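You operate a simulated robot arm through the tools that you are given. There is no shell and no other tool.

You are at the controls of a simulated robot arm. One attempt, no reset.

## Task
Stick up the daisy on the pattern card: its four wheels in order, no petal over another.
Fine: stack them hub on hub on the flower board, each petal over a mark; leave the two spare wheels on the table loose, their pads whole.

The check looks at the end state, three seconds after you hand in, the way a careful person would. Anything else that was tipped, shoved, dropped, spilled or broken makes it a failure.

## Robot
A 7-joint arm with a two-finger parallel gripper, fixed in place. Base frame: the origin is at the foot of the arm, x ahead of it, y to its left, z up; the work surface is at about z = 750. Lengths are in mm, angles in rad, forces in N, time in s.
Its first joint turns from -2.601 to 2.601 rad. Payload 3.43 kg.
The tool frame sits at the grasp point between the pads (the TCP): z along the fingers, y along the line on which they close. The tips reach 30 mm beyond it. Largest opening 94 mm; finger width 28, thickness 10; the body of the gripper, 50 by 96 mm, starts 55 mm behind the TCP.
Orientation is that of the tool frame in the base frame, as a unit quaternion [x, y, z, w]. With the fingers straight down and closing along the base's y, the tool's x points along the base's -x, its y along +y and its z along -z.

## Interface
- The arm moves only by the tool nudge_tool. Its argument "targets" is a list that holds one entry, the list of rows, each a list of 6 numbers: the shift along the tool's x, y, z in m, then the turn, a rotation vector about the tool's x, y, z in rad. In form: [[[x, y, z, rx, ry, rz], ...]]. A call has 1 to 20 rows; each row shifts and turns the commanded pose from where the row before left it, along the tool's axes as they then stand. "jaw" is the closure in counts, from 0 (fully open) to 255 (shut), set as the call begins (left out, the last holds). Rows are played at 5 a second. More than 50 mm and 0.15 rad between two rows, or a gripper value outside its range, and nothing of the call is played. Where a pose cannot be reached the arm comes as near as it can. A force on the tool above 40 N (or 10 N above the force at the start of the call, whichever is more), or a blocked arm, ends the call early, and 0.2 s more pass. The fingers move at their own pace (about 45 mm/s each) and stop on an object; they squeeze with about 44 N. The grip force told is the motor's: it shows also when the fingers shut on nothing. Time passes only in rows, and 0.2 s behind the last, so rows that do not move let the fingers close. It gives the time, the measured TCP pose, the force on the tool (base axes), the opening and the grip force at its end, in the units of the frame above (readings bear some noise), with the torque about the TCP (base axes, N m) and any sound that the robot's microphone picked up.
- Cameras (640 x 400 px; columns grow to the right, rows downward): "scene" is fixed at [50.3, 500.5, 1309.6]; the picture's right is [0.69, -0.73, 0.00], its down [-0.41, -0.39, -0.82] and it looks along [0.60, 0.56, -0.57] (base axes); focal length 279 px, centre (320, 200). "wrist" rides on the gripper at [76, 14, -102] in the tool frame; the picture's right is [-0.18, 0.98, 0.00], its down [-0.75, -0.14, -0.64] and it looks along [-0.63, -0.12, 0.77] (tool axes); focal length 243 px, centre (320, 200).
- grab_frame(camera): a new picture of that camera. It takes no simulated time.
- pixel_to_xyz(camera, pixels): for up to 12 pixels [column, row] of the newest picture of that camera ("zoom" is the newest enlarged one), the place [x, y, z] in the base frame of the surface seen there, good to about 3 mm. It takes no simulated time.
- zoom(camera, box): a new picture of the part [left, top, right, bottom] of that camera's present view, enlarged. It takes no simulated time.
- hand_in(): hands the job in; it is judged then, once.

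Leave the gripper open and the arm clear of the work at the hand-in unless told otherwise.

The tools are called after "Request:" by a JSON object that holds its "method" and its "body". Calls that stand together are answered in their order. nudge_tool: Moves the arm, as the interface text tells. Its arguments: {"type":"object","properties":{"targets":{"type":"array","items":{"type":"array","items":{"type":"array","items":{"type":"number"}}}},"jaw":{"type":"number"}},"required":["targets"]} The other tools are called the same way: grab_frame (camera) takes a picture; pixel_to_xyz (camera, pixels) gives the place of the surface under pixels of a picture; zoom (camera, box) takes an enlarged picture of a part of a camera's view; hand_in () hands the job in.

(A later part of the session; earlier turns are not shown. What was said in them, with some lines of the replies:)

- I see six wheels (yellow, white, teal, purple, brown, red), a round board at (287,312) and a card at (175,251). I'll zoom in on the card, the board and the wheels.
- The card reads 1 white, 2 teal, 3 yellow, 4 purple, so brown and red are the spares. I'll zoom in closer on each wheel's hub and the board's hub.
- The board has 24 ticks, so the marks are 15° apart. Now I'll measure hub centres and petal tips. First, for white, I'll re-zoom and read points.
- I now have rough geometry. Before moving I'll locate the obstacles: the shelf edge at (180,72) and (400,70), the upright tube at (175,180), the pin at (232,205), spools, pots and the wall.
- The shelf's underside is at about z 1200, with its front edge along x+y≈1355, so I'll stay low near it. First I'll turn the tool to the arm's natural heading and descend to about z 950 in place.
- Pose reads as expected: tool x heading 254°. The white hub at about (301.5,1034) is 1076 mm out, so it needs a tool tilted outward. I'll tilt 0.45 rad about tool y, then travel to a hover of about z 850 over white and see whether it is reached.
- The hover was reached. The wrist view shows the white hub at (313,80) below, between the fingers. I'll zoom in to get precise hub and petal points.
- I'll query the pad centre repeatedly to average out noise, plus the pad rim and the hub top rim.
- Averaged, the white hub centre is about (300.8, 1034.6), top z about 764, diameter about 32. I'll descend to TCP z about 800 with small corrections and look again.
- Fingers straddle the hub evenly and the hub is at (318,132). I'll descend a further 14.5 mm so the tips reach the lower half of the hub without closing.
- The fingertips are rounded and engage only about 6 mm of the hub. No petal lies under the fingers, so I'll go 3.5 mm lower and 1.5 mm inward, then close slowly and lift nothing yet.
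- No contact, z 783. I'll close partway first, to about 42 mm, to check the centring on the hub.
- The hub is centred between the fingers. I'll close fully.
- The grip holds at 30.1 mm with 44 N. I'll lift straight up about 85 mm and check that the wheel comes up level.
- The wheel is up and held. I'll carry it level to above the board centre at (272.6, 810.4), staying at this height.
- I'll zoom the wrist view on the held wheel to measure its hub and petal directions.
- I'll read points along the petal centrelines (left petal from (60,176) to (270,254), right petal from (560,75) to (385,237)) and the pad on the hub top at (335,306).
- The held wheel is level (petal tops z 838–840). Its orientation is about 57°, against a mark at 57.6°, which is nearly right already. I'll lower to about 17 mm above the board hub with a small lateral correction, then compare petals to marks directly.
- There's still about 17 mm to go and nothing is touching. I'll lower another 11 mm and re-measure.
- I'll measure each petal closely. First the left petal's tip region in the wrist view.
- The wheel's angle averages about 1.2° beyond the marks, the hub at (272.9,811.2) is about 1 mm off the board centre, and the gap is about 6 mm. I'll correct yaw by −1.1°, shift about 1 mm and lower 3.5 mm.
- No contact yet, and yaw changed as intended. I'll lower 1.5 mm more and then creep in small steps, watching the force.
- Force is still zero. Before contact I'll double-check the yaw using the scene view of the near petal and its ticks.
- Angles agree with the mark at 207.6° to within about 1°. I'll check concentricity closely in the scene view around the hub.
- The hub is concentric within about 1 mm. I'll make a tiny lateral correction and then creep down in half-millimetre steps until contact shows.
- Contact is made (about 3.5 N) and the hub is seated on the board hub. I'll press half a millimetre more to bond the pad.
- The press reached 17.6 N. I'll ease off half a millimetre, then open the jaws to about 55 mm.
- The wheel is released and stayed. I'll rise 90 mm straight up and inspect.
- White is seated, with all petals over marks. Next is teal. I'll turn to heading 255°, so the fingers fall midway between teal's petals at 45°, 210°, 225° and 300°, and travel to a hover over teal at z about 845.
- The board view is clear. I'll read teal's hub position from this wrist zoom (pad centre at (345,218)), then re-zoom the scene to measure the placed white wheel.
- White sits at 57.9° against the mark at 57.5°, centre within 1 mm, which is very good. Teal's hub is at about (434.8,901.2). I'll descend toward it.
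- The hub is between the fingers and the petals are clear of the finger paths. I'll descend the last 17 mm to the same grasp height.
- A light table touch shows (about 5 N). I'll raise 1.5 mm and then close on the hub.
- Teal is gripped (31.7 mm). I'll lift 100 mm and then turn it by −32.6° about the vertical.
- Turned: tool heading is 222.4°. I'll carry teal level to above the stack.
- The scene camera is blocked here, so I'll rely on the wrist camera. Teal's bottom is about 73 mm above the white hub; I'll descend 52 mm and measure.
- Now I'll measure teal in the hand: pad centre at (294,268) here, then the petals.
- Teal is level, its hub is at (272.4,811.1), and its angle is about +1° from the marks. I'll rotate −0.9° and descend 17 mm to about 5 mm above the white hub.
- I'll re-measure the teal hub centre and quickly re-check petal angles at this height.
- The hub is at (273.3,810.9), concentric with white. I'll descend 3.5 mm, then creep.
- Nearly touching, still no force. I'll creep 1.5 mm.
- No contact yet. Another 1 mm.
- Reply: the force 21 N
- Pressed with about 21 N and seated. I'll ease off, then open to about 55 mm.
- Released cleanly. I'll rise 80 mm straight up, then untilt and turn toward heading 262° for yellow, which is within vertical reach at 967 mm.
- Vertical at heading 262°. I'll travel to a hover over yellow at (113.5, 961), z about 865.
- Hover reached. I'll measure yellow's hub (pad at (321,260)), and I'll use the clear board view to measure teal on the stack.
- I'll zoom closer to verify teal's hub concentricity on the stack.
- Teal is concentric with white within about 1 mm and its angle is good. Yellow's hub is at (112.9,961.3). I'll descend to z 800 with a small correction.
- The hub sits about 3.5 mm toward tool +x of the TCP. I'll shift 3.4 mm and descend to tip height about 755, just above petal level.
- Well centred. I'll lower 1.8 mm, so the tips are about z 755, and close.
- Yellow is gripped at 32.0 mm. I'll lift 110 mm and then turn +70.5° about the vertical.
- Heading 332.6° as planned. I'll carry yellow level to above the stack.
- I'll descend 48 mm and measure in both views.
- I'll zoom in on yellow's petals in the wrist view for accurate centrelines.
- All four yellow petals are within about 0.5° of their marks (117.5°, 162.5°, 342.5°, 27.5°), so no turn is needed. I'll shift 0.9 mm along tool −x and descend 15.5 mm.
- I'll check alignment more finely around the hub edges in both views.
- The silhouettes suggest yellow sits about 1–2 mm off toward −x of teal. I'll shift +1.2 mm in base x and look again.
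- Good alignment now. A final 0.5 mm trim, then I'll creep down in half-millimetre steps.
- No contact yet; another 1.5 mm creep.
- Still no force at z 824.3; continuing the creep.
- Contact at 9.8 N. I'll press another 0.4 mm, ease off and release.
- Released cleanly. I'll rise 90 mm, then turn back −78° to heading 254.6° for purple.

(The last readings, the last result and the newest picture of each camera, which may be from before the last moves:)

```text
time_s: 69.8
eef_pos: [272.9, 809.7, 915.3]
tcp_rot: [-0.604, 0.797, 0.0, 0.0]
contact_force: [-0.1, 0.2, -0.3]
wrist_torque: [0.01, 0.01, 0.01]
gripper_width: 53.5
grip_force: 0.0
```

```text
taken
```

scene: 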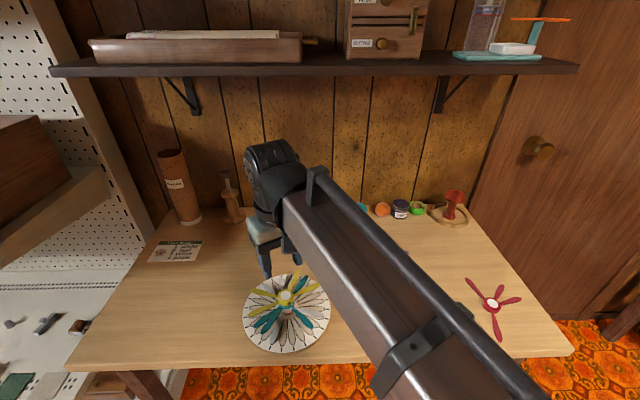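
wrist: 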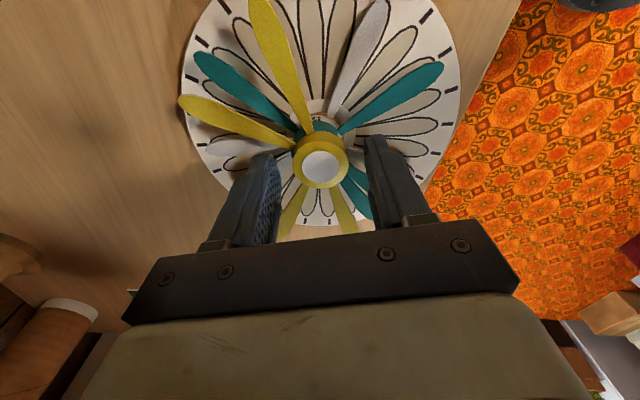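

Heading 254.3°. I'll travel to a hover over purple at about (569, 767), z about 860.

Request:
{"method": "nudge_tool", "body": {"targets": [[[-0.00491, -0.0371, 0.0069, 0, 0, 0], [-0.00491, -0.0371, 0.0069, 0, 0, 0], [-0.00491, -0.0371, 0.0069, 0, 0, 0], [-0.00491, -0.0371, 0.0069, 0, 0, 0], [-0.00491, -0.0371, 0.0069, 0, 0, 0], [-0.00491, -0.0371, 0.0069, 0, 0, 0], [-0.00491, -0.0371, 0.0069, 0, 0, 0], [-0.00491, -0.0371, 0.0069, 0, 0, 0], [0, 0, 0, 0, 0, 0], [0, 0, 0, 0, 0, 0]]], "jaw": 60}}

Request:
{"method": "grab_frame", "body": {"camera": "wrist"}}

Request:
{"method": "zoom", "body": {"camera": "scene", "box": [240, 260, 335, 350]}}

Request:
{"method": "zoom", "body": {"camera": "wrist", "box": [200, 20, 440, 170]}}

```text
time_s: 72.0
eef_pos: [568.6, 770.1, 860.7]
tcp_rot: [-0.606, 0.795, -0.001, 0.0]
contact_force: [-0.4, 0.1, -0.8]
wrist_torque: [-0.01, -0.01, 0.01]
gripper_width: 72.0
grip_force: 0.0
```

```text
taken
```

wrist: 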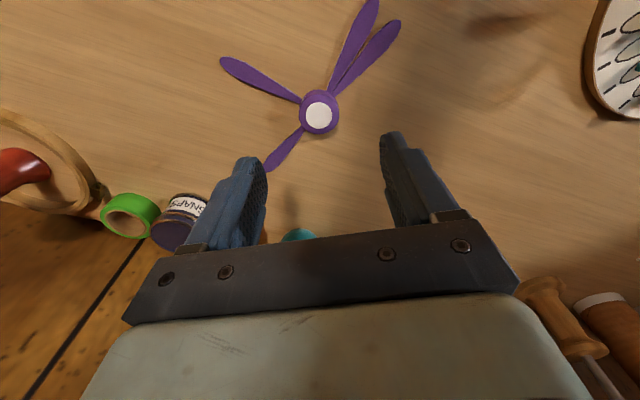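

```text
4.44 times, centred on (288, 305) of scene
```

zoom: 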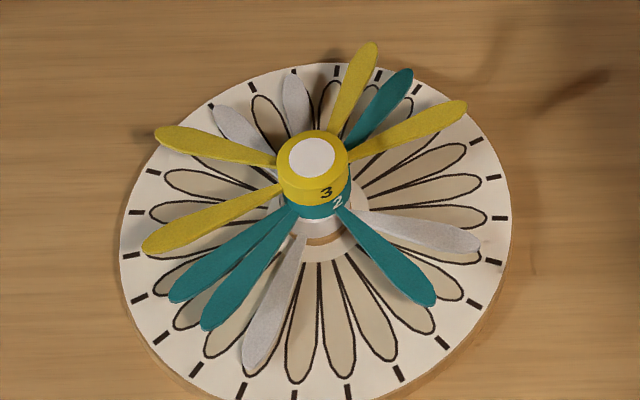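

```text
2.67 times, centred on (320, 95) of wrist
```

zoom: 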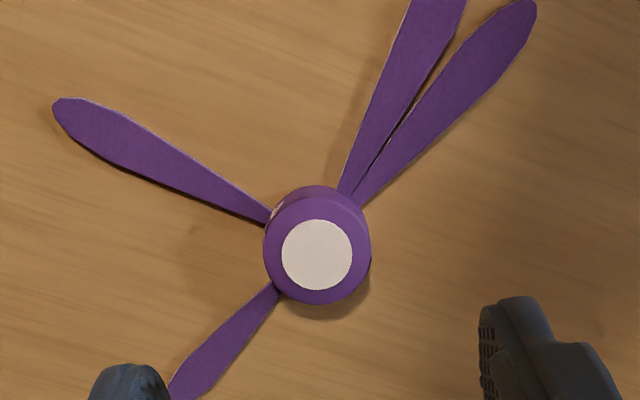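

The stack looks right. I'll measure purple: pad centre at (317,254) and petals.

Request:
{"method": "pixel_to_xyz", "body": {"camera": "zoom", "pixels": [[317, 254], [317, 254], [317, 254], [317, 254], [317, 254], [317, 254], [282, 254], [353, 254], [317, 219], [317, 290], [264, 252], [371, 252]]}}

Request:
{"method": "zoom", "body": {"camera": "scene", "box": [240, 260, 335, 350]}}

Request:
{"method": "pixel_to_xyz", "body": {"camera": "zoom", "pixels": [[370, 48], [370, 48], [458, 106], [458, 106], [160, 136], [160, 136], [147, 244], [147, 244], [404, 75], [176, 294], [207, 323], [430, 298]]}}

Request:
{"method": "pixel_to_xyz", "body": {"camera": "zoom", "pixels": [[370, 48], [370, 48], [458, 106], [458, 106], [160, 136], [160, 136], [147, 244], [147, 244], [404, 75], [176, 294], [207, 323], [430, 298]]}}

Request:
{"method": "pixel_to_xyz", "body": {"camera": "zoom", "pixels": [[404, 75], [404, 75], [176, 294], [176, 294], [207, 323], [207, 323], [430, 298], [430, 298], [311, 156], [311, 156], [311, 156], [311, 156]]}}

Request:
{"method": "zoom", "body": {"camera": "scene", "box": [270, 284, 308, 316]}}

```text
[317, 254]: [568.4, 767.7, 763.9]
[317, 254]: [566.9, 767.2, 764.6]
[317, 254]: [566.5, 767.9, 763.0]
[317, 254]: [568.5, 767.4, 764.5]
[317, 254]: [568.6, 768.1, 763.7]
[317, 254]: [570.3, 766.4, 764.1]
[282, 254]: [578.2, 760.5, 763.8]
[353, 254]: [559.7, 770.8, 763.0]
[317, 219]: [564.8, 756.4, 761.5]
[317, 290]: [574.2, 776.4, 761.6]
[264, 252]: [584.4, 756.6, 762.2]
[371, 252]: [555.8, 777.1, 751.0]
```

```text
4.44 times, centred on (288, 305) of scene
```

zoom: 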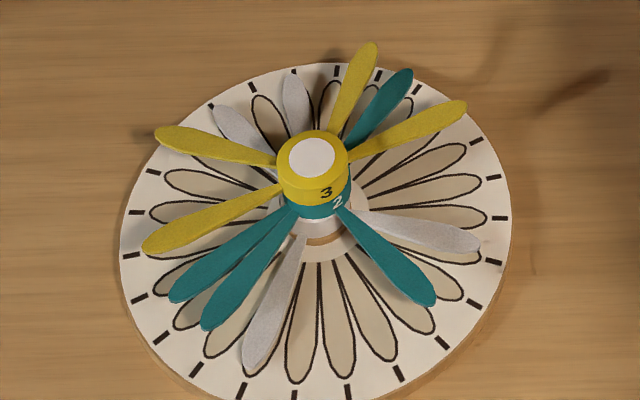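

```text
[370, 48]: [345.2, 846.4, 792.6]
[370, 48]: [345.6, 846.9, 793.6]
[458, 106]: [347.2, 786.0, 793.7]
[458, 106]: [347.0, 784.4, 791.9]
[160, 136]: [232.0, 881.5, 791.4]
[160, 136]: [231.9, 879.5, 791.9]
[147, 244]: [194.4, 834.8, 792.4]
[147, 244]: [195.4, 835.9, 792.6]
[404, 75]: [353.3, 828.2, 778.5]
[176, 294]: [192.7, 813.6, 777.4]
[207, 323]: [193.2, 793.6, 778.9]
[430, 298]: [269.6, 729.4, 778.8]
```

```text
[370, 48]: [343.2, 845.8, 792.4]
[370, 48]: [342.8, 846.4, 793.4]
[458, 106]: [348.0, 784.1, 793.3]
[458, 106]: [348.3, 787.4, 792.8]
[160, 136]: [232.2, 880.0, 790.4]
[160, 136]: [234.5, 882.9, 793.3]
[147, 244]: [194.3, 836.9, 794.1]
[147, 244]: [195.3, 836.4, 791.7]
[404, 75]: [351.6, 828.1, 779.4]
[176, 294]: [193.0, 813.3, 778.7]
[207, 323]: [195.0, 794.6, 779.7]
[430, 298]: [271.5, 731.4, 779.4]
```

```text
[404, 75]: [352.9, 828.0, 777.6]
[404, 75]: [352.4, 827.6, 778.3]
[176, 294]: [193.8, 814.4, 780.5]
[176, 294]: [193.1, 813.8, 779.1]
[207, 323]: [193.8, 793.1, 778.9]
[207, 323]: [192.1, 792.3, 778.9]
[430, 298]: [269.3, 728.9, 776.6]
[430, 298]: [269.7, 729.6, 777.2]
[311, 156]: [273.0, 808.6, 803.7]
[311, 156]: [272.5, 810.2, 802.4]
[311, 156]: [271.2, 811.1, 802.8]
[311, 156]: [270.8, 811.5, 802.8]
```

```text
12.50 times, centred on (289, 300) of scene
```

zoom: 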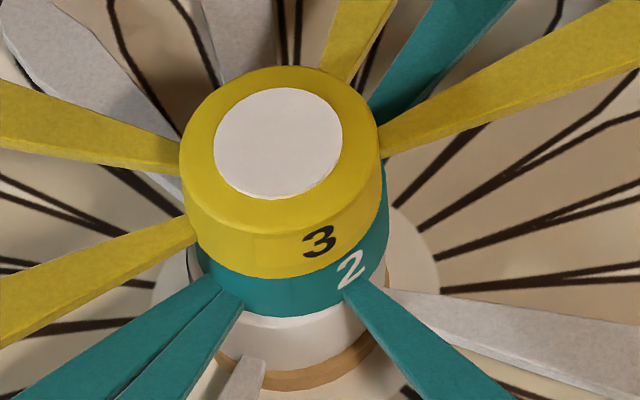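

Teal is spot-on (0.0° mean error), yellow is within about 0.5°, and all hubs are within 1 mm. Purple's hub is 2.7 mm along tool x and −1 mm along tool y from the TCP. I'll correct and descend to z 800.

Request:
{"method": "nudge_tool", "body": {"targets": [[[0.0013, -0.0005, 0.02, 0, 0, 0], [0.0013, -0.0005, 0.02, 0, 0, 0], [0, 0, 0.02, 0, 0, 0], [0, 0, 0, 0, 0, 0], [0, 0, 0, 0, 0, 0]]]}}

Request:
{"method": "zoom", "body": {"camera": "wrist", "box": [200, 60, 440, 210]}}

```text
time_s: 73.2
eef_pos: [569.7, 764.6, 798.8]
tcp_rot: [-0.605, 0.796, -0.001, 0.0]
contact_force: [0.1, -1.3, 0.5]
wrist_torque: [0.0, 0.03, 0.02]
gripper_width: 71.9
grip_force: 0.1
```

```text
2.67 times, centred on (320, 135) of wrist
```

zoom: 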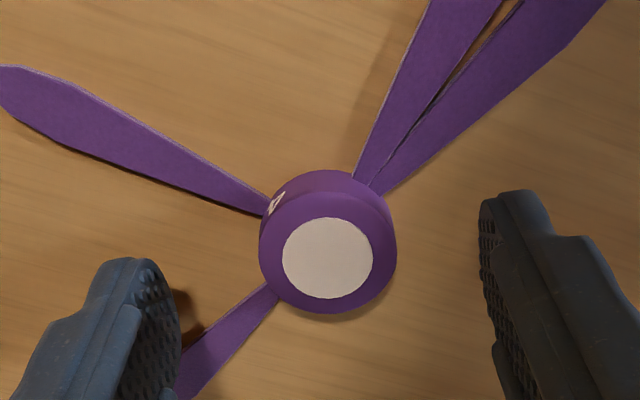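

The hub is now −1.5 mm in tool x and +1.2 mm in tool y. I'll correct and descend to tips about 755.5, then half-close to check.

Request:
{"method": "nudge_tool", "body": {"targets": [[[-0.0008, 0.0006, 0.005, 0, 0, 0], [-0.0007, 0.0006, 0.005, 0, 0, 0], [0, 0, 0.0032, 0, 0, 0], [0, 0, 0, 0, 0, 0], [0, 0, 0, 0, 0, 0]]]}}

Request:
{"method": "nudge_tool", "body": {"targets": [[[0, 0, 0, 0, 0, 0], [0, 0, 0, 0, 0, 0], [0, 0, 0, 0, 0, 0]]], "jaw": 140}}

Request:
{"method": "zoom", "body": {"camera": "wrist", "box": [200, 80, 440, 230]}}

```text
time_s: 74.4
eef_pos: [569.8, 767.8, 787.6]
tcp_rot: [-0.607, 0.795, -0.001, 0.001]
contact_force: [-0.1, 0.2, 1.0]
wrist_torque: [-0.01, -0.03, 0.02]
gripper_width: 72.1
grip_force: 0.2
```

```text
time_s: 75.2
eef_pos: [570.1, 767.2, 787.1]
tcp_rot: [-0.606, 0.796, 0.0, 0.001]
contact_force: [0.2, -0.5, -0.2]
wrist_torque: [0.01, 0.0, -0.04]
gripper_width: 42.4
grip_force: 0.1
```

```text
2.67 times, centred on (320, 155) of wrist
```

zoom: 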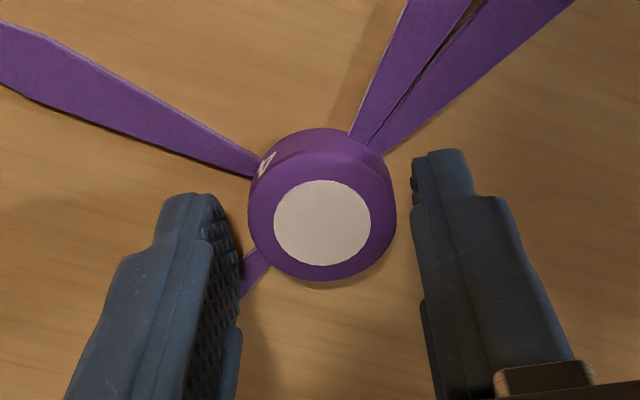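

Well centred, and the tips are above the petal level. I'll lower 1.5 mm and close.

Request:
{"method": "nudge_tool", "body": {"targets": [[[0, 0, 0.0015, 0, 0, 0], [0, 0, 0, 0, 0, 0]]]}}

Request:
{"method": "nudge_tool", "body": {"targets": [[[0, 0, 0, 0, 0, 0], [0, 0, 0, 0, 0, 0], [0, 0, 0, 0, 0, 0], [0, 0, 0, 0, 0, 0]]], "jaw": 255}}

Request:
{"method": "zoom", "body": {"camera": "wrist", "box": [200, 80, 440, 230]}}

```text
time_s: 75.8
eef_pos: [568.8, 766.6, 784.7]
tcp_rot: [-0.607, 0.795, -0.001, 0.001]
contact_force: [-0.2, -0.4, 0.1]
wrist_torque: [0.01, 0.02, 0.01]
gripper_width: 42.6
grip_force: 0.0
```

```text
time_s: 76.8
eef_pos: [569.9, 767.3, 784.7]
tcp_rot: [-0.606, 0.795, 0.0, 0.001]
contact_force: [0.3, -0.3, 0.8]
wrist_torque: [-0.02, 0.01, 0.03]
gripper_width: 29.4
grip_force: 43.4
```

```text
2.67 times, centred on (320, 155) of wrist
```

zoom: 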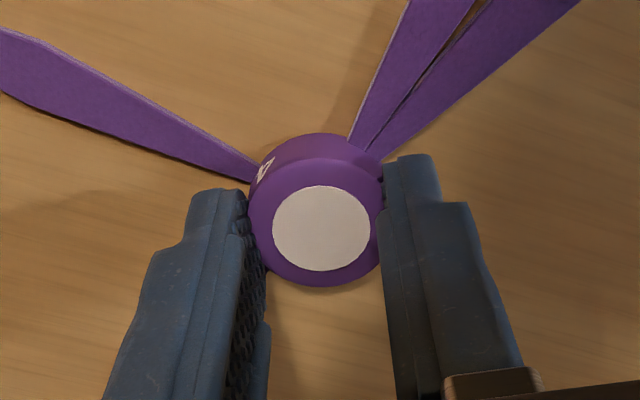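

Purple is gripped (29.4 mm). I'll lift 115 mm and turn +20.4°.

Request:
{"method": "nudge_tool", "body": {"targets": [[[0, 0, -0.01, 0, 0, 0], [0, 0, -0.015, 0, 0, 0], [0, 0, -0.03, 0, 0, 0], [0, 0, -0.03, 0, 0, 0], [0, 0, -0.03, 0, 0, 0], [0, 0, 0, 0, 0, -0.1187], [0, 0, 0, 0, 0, -0.1187], [0, 0, 0, 0, 0, -0.1187], [0, 0, 0, 0, 0, 0], [0, 0, 0, 0, 0, 0]]]}}

Request:
{"method": "grab_frame", "body": {"camera": "wrist"}}

```text
time_s: 79.0
eef_pos: [570.2, 768.3, 900.7]
tcp_rot: [0.737, -0.676, 0.002, -0.001]
contact_force: [0.0, 0.6, -1.3]
wrist_torque: [0.01, 0.01, 0.01]
gripper_width: 29.8
grip_force: 43.9
```

```text
taken
```

wrist: 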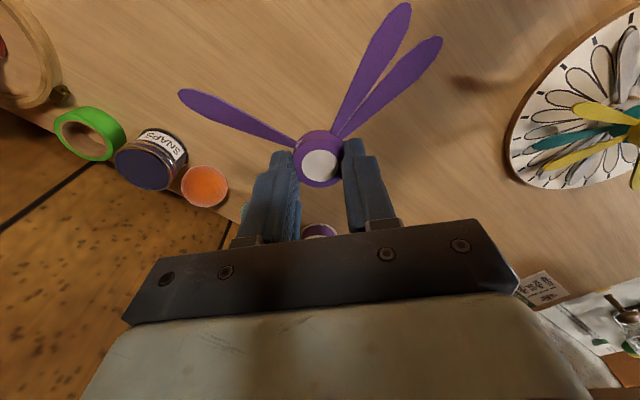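

Heading 274.9°. I'll carry purple level to above the stack.

Request:
{"method": "nudge_tool", "body": {"targets": [[[-0.0085, 0.0366, 0, 0, 0, 0], [-0.0085, 0.0366, 0, 0, 0, 0], [-0.0085, 0.0366, 0, 0, 0, 0], [-0.0085, 0.0366, 0, 0, 0, 0], [-0.0085, 0.0366, 0, 0, 0, 0], [-0.0085, 0.0366, 0, 0, 0, 0], [-0.0085, 0.0366, 0, 0, 0, 0], [-0.0085, 0.0366, 0, 0, 0, 0], [0, 0, 0, 0, 0, 0], [0, 0, 0, 0, 0, 0]]]}}

Request:
{"method": "nudge_tool", "body": {"targets": [[[0, 0, 0.014, 0, 0, 0], [0, 0, 0.014, 0, 0, 0], [0, 0, 0.012, 0, 0, 0], [0, 0, 0, 0, 0, 0], [0, 0, 0, 0, 0, 0]]]}}

Request:
{"method": "grab_frame", "body": {"camera": "wrist"}}

Request:
{"method": "zoom", "body": {"camera": "scene", "box": [235, 250, 345, 345]}}

Request:
{"method": "zoom", "body": {"camera": "wrist", "box": [170, 60, 330, 180]}}

```text
time_s: 81.2
eef_pos: [271.6, 812.6, 900.0]
tcp_rot: [0.737, -0.676, 0.002, 0.0]
contact_force: [0.5, -0.9, 0.5]
wrist_torque: [-0.02, 0.0, -0.02]
gripper_width: 29.3
grip_force: 43.5
```

```text
time_s: 82.4
eef_pos: [272.7, 811.1, 859.6]
tcp_rot: [0.737, -0.676, 0.001, 0.0]
contact_force: [0.5, 0.1, 0.8]
wrist_torque: [0.01, -0.01, 0.03]
gripper_width: 29.6
grip_force: 43.3
```

```text
taken
```

wrist: 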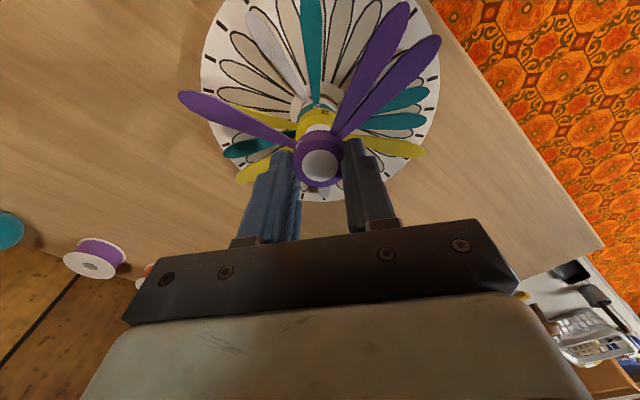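

```text
4.21 times, centred on (290, 298) of scene
```

zoom: 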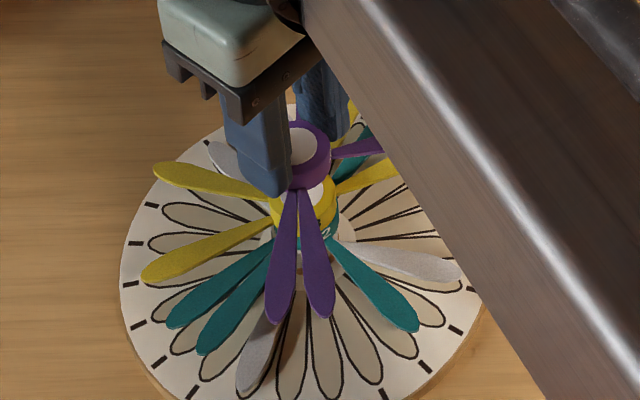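

```text
3.33 times, centred on (250, 120) of wrist
```

zoom: 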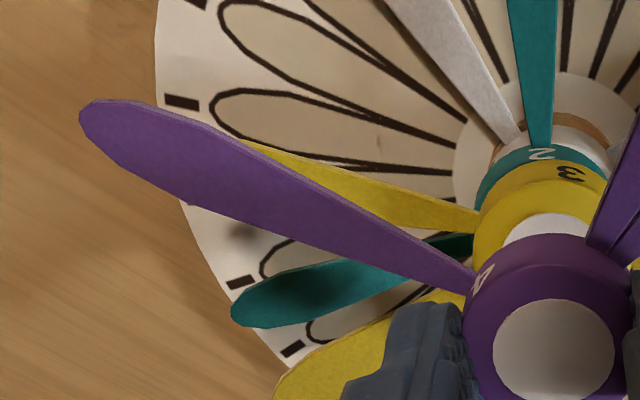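

I'll measure purple's left petal and pad here, then the two near petals in the scene view.

Request:
{"method": "pixel_to_xyz", "body": {"camera": "zoom", "pixels": [[125, 130], [175, 152], [205, 167], [236, 182], [283, 201], [329, 220], [403, 252], [553, 350], [553, 350], [553, 350], [494, 352], [613, 348]]}}

Request:
{"method": "pixel_to_xyz", "body": {"camera": "zoom", "pixels": [[125, 130], [175, 152], [205, 167], [236, 182], [283, 201], [329, 220], [403, 252], [553, 350], [553, 350], [553, 350], [494, 352], [613, 348]]}}

Request:
{"method": "pixel_to_xyz", "body": {"camera": "zoom", "pixels": [[125, 130], [175, 152], [205, 167], [236, 182], [283, 201], [329, 220], [403, 252], [553, 350], [553, 350], [553, 350], [494, 352], [613, 348]]}}

Request:
{"method": "zoom", "body": {"camera": "scene", "box": [270, 278, 325, 328]}}

```text
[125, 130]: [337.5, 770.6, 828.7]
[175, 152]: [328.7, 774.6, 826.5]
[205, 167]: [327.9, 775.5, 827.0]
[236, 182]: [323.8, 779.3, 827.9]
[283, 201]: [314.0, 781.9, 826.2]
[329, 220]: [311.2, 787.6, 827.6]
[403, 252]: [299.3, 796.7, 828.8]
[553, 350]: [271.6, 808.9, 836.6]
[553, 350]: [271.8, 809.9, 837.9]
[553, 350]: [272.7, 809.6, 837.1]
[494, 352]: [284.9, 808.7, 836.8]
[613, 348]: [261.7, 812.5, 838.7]
```

```text
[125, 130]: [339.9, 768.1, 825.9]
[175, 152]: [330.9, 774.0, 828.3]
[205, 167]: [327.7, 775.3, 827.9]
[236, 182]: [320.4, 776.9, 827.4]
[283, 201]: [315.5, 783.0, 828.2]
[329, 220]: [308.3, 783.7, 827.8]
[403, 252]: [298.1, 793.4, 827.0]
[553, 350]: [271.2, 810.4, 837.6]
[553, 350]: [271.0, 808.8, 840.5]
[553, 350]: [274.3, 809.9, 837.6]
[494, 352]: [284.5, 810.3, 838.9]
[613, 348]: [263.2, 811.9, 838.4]
```

```text
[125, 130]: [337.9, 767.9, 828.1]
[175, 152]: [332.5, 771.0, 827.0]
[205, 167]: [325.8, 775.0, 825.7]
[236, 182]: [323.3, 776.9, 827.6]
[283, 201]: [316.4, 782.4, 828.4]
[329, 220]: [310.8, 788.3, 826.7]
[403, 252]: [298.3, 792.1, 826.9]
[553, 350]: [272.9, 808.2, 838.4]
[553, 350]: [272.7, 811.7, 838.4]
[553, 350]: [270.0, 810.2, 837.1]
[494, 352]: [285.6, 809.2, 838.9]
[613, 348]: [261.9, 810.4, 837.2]
```

```text
8.00 times, centred on (298, 303) of scene
```

zoom: 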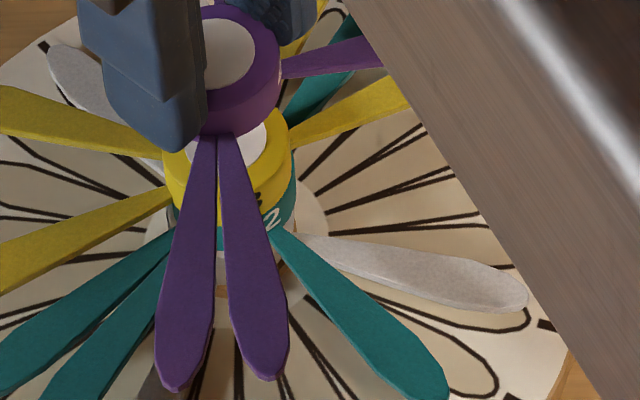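

Request:
{"method": "pixel_to_xyz", "body": {"camera": "zoom", "pixels": [[181, 358], [181, 358], [186, 320], [186, 320], [192, 260], [192, 260], [266, 355], [266, 355], [260, 320], [260, 320], [249, 260], [249, 260]]}}

Request:
{"method": "pixel_to_xyz", "body": {"camera": "zoom", "pixels": [[181, 358], [181, 358], [186, 320], [186, 320], [192, 260], [192, 260], [266, 355], [266, 355], [260, 320], [260, 320], [249, 260], [249, 260]]}}

Request:
{"method": "zoom", "body": {"camera": "wrist", "box": [310, 0, 470, 130]}}

```text
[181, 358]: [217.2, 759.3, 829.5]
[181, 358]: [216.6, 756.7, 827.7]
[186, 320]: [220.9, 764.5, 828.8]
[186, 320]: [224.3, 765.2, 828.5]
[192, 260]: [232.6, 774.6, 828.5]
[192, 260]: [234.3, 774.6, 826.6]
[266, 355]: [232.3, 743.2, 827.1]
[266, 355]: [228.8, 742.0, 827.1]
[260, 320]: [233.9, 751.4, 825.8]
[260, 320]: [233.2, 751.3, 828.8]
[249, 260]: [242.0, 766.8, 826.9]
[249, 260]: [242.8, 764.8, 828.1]
```

```text
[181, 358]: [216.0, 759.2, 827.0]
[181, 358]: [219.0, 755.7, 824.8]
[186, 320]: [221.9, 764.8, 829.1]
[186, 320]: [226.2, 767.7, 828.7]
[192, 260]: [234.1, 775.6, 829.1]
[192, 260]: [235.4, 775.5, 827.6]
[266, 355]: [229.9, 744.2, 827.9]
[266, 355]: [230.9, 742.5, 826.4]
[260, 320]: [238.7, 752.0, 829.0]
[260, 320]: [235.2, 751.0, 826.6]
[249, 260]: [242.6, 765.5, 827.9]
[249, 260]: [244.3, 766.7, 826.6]
```

```text
3.08 times, centred on (390, 65) of wrist
```

zoom: 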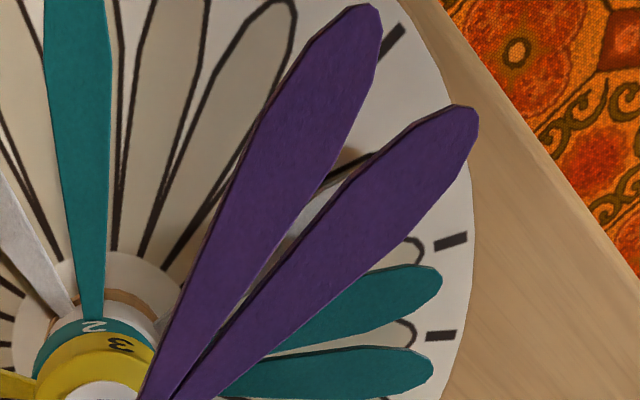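

All purple petals are within 0.3° of their marks and the hub is at (272.4,809.9). No turn is needed. I'll descend 15.5 mm and check hub alignment.

Request:
{"method": "nudge_tool", "body": {"targets": [[[0, 0.0003, 0.0055, 0, 0, 0], [0, 0, 0.005, 0, 0, 0], [0, 0, 0.005, 0, 0, 0], [0, 0, 0, 0, 0, 0], [0, 0, 0, 0, 0, 0]]]}}

Request:
{"method": "zoom", "body": {"camera": "scene", "box": [270, 278, 302, 302]}}

Request:
{"method": "zoom", "body": {"camera": "wrist", "box": [280, 105, 360, 165]}}

```text
time_s: 83.6
eef_pos: [271.6, 809.3, 844.9]
tcp_rot: [0.738, -0.675, 0.0, -0.001]
contact_force: [0.0, -0.1, 0.4]
wrist_torque: [-0.02, 0.01, -0.01]
gripper_width: 29.3
grip_force: 44.0
```

```text
16.00 times, centred on (286, 290) of scene
```

zoom: 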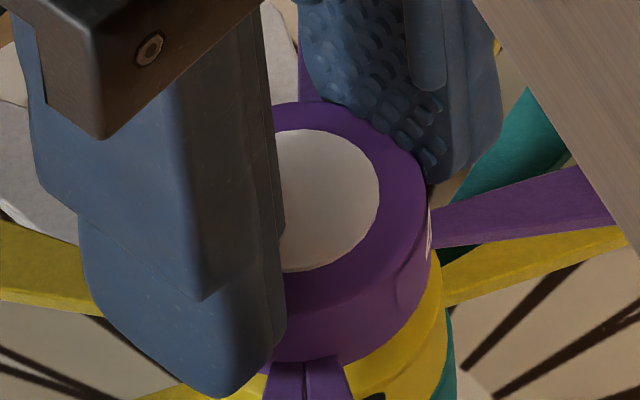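

```text
6.67 times, centred on (320, 135) of wrist
```

zoom: 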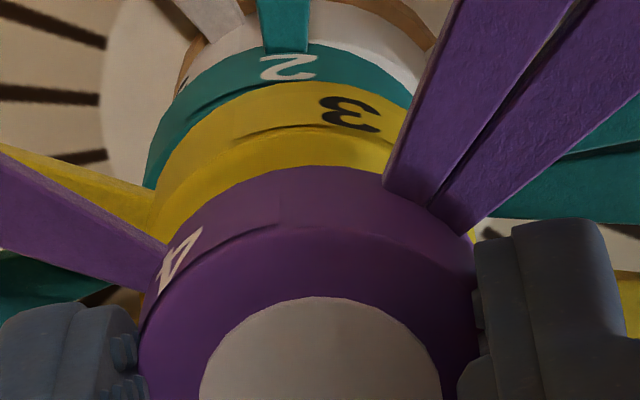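

Alignment is within about 1 mm. I'll trim 0.6 mm in base +x and descend 3 mm.

Request:
{"method": "nudge_tool", "body": {"targets": [[[0, -0.0006, 0.001, 0, 0, 0], [0, 0, 0.001, 0, 0, 0], [0, 0, 0.001, 0, 0, 0], [0, 0, 0, 0, 0, 0]]]}}

Request:
{"method": "zoom", "body": {"camera": "wrist", "box": [280, 105, 360, 165]}}

Request:
{"method": "zoom", "body": {"camera": "scene", "box": [266, 278, 318, 328]}}

```text
time_s: 84.6
eef_pos: [271.4, 810.1, 841.0]
tcp_rot: [0.737, -0.676, 0.001, 0.0]
contact_force: [0.8, -0.2, -0.7]
wrist_torque: [0.0, 0.05, -0.02]
gripper_width: 29.3
grip_force: 44.1
```

```text
6.67 times, centred on (320, 135) of wrist
```

zoom: 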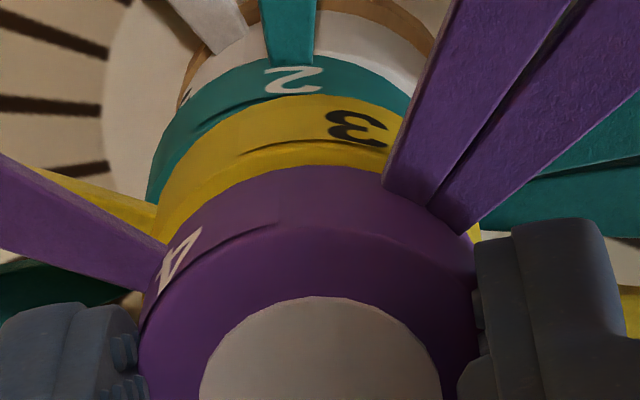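

```text
8.00 times, centred on (292, 303) of scene
```

zoom: 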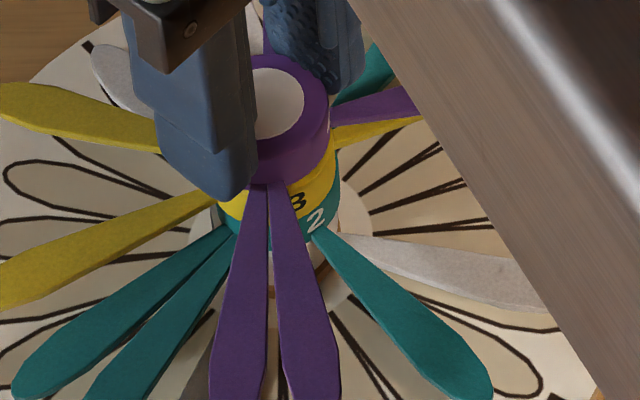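

Aligned. I'll creep down in half-millimetre steps.

Request:
{"method": "nudge_tool", "body": {"targets": [[[0, 0, 0.0005, 0, 0, 0], [0, 0, 0.0005, 0, 0, 0], [0, 0, 0.0005, 0, 0, 0], [0, 0, 0, 0, 0, 0]]]}}

Request:
{"method": "nudge_tool", "body": {"targets": [[[0, 0, 0.0005, 0, 0, 0], [0, 0, 0.0005, 0, 0, 0], [0, 0, 0, 0, 0, 0]]]}}

```text
time_s: 85.6
eef_pos: [270.6, 810.5, 839.7]
tcp_rot: [0.737, -0.676, 0.001, 0.0]
contact_force: [0.8, -0.8, 4.8]
wrist_torque: [-0.01, -0.07, -0.03]
gripper_width: 29.7
grip_force: 44.0
```

```text
time_s: 86.4
eef_pos: [272.3, 811.9, 838.8]
tcp_rot: [0.737, -0.676, 0.001, -0.001]
contact_force: [-0.1, -2.7, 17.4]
wrist_torque: [-0.12, -0.02, -0.02]
gripper_width: 29.6
grip_force: 44.2
```

Pressed with 17.4 N. I'll ease off 0.7 mm and open.

Request:
{"method": "nudge_tool", "body": {"targets": [[[0, 0, -0.0004, 0, 0, 0], [0, 0, -0.0003, 0, 0, 0], [0, 0, 0, 0, 0, 0]]]}}

Request:
{"method": "nudge_tool", "body": {"targets": [[[0, 0, 0, 0, 0, 0], [0, 0, 0, 0, 0, 0], [0, 0, 0, 0, 0, 0]]], "jaw": 110}}

Request:
{"method": "grab_frame", "body": {"camera": "wrist"}}

```text
time_s: 87.2
eef_pos: [272.1, 810.5, 839.9]
tcp_rot: [0.737, -0.675, 0.002, 0.0]
contact_force: [-0.2, 0.0, 13.1]
wrist_torque: [-0.02, -0.03, 0.0]
gripper_width: 29.6
grip_force: 44.3
```

```text
time_s: 88.0
eef_pos: [272.4, 811.1, 838.6]
tcp_rot: [0.738, -0.675, 0.002, 0.0]
contact_force: [0.5, 0.0, 0.4]
wrist_torque: [0.01, -0.03, -0.01]
gripper_width: 53.4
grip_force: 0.1
```

```text
taken
```

wrist: 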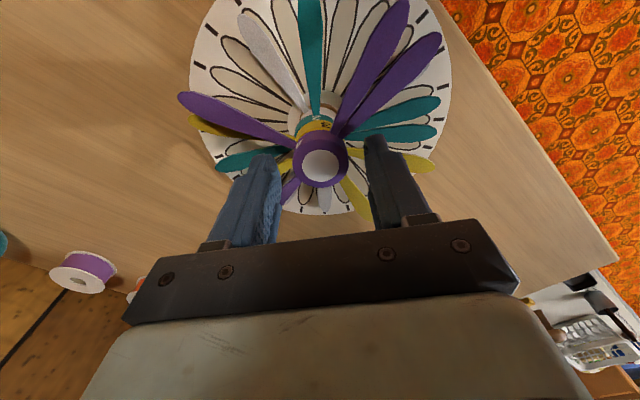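

Released. I'll rise 150 mm straight up and then move clear to the right so the board is visible.

Request:
{"method": "nudge_tool", "body": {"targets": [[[0, 0, -0.01, 0, 0, 0], [0, 0, -0.02, 0, 0, 0], [0, 0, -0.03, 0, 0, 0], [0, 0, -0.03, 0, 0, 0], [0, 0, -0.03, 0, 0, 0], [0, 0, -0.03, 0, 0, 0], [0.0228, -0.0322, 0, 0, 0, 0], [0.0228, -0.0322, 0, 0, 0, 0], [0.0228, -0.0322, 0, 0, 0, 0], [0.0228, -0.0322, 0, 0, 0, 0], [0.0228, -0.0322, 0, 0, 0, 0], [0.0228, -0.0322, 0, 0, 0, 0], [0.0228, -0.0322, 0, 0, 0, 0], [0, 0, 0, 0, 0, 0]]], "jaw": 0}}

Request:
{"method": "grab_frame", "body": {"camera": "scene"}}

Request:
{"method": "zoom", "body": {"camera": "scene", "box": [235, 255, 340, 355]}}

```text
time_s: 91.0
eef_pos: [511.1, 671.6, 990.0]
tcp_rot: [0.738, -0.675, 0.001, 0.0]
contact_force: [-0.2, 0.0, 0.1]
wrist_torque: [-0.04, 0.01, 0.02]
gripper_width: 93.8
grip_force: 0.1
```

```text
taken
```

scene: 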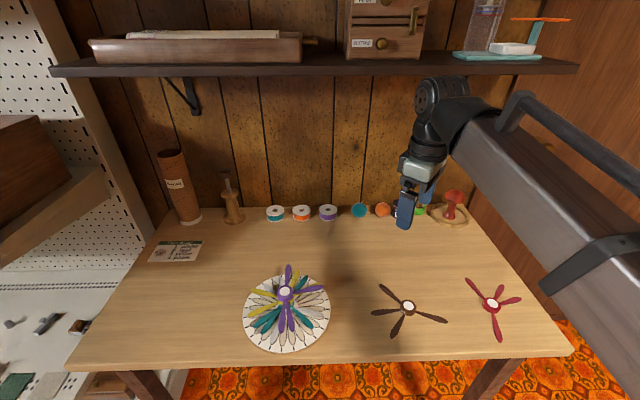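

```text
4.00 times, centred on (288, 305) of scene
```

zoom: 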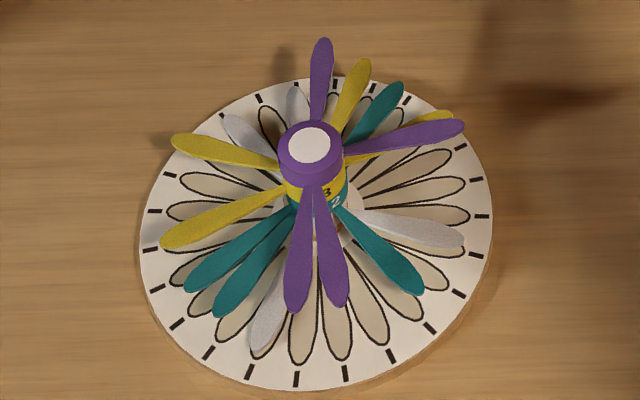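

The stack is standing. I'll measure purple's final petal angles from tips at (322,43), (458,127), (294,305) and (340,299), plus its pad at (309,145).

Request:
{"method": "pixel_to_xyz", "body": {"camera": "zoom", "pixels": [[322, 44], [322, 44], [322, 44], [456, 128], [456, 128], [456, 128], [294, 304], [294, 304], [294, 304], [339, 299], [339, 299], [339, 299]]}}

Request:
{"method": "pixel_to_xyz", "body": {"camera": "zoom", "pixels": [[309, 145], [309, 145], [309, 145], [309, 145], [365, 66], [365, 66], [178, 141], [178, 141], [166, 240], [166, 240], [398, 88], [398, 88]]}}

Request:
{"method": "pixel_to_xyz", "body": {"camera": "zoom", "pixels": [[191, 286], [191, 286], [218, 312], [218, 312], [417, 288], [417, 288], [261, 347], [261, 347], [459, 240], [459, 240], [292, 90], [228, 119]]}}

Request:
{"method": "zoom", "body": {"camera": "scene", "box": [266, 278, 314, 320]}}

Request:
{"method": "zoom", "body": {"camera": "scene", "box": [360, 265, 560, 350]}}

```text
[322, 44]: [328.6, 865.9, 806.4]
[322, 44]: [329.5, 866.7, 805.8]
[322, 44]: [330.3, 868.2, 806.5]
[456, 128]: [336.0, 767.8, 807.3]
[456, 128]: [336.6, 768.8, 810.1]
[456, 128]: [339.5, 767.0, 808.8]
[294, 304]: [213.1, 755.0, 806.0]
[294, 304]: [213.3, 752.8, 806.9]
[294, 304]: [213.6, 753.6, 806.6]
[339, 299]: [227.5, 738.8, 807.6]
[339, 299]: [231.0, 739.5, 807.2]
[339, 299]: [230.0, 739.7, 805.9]
```

```text
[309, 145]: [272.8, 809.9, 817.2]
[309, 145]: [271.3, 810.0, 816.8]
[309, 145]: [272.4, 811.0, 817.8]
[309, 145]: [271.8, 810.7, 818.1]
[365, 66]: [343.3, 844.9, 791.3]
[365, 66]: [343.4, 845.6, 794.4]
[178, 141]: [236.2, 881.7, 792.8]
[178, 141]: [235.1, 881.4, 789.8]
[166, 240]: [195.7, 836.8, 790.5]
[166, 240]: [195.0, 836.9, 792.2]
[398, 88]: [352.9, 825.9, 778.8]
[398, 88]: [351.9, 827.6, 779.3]
```

```text
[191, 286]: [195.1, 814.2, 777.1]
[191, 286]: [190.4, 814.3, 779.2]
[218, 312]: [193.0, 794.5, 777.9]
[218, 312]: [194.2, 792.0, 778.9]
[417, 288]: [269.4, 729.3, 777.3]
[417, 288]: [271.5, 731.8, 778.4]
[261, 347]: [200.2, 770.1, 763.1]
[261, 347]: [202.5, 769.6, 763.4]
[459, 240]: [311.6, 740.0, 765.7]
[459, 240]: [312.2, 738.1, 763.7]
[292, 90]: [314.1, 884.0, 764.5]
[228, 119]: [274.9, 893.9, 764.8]
```

```text
9.52 times, centred on (290, 299) of scene
```

zoom: 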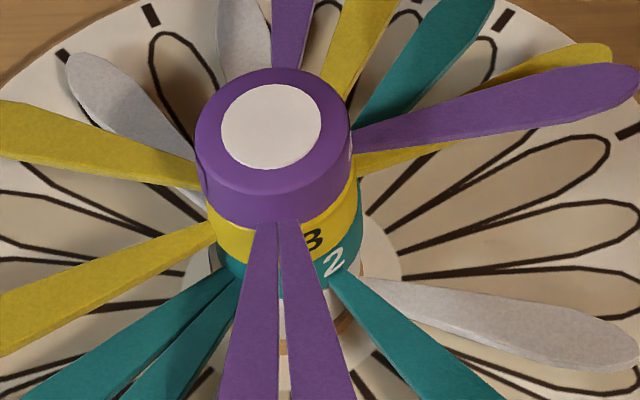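

```text
3.20 times, centred on (460, 308) of scene
```

zoom: 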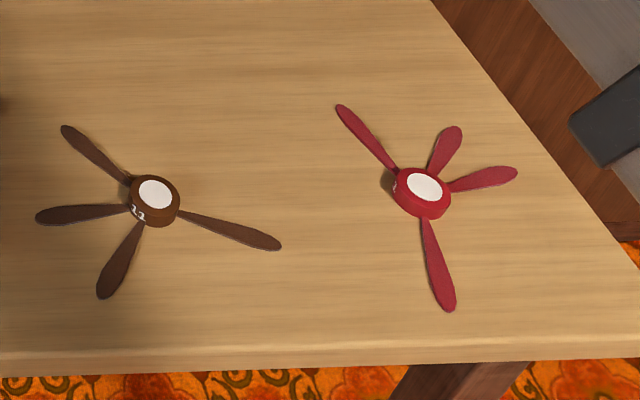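

The final check looks good: white, teal, yellow and purple are stacked hub on hub within about 1 mm. Each petal sits within about 1–2° of its own mark and no marks are shared. Brown and red are untouched with their pads intact. The gripper is open and the arm is well clear, so I'm handing in.

Request:
{"method": "hand_in", "body": {}}

```text
The job is handed in.
```

The daisy is stacked on the flower board in the card's order (white, teal, yellow, purple) and handed in; I have no verdict from the check yet.

| Wheel | Hub offset | Average petal error from the marks |
|---|---|---|
| White | within about 1 mm | +0.4° |
| Teal | within about 1 mm | about 0° |
| Yellow | within about 1 mm | −0.4° |
| Purple | within about 1 mm | about +1.2° |

- **Overlap:** the marks are 15° apart and all 16 petals sit on different ones. By my readings no petal lies over another. The closest neighbours are yellow and purple, about 14° apart, which should leave only a narrow gap.
- **Purple:** it read about 1° more turned after release than it did in the gripper. The camera readings are only good to about 1°, and the pad was already stuck, so I left it.
- **Spares and table:** brown and red were not touched, and their pads look whole. I saw nothing else moved or knocked. The fingertips touched the table lightly (about 5 N) while picking up teal.
- **Arm:** the gripper is open and the arm is clear of the work.
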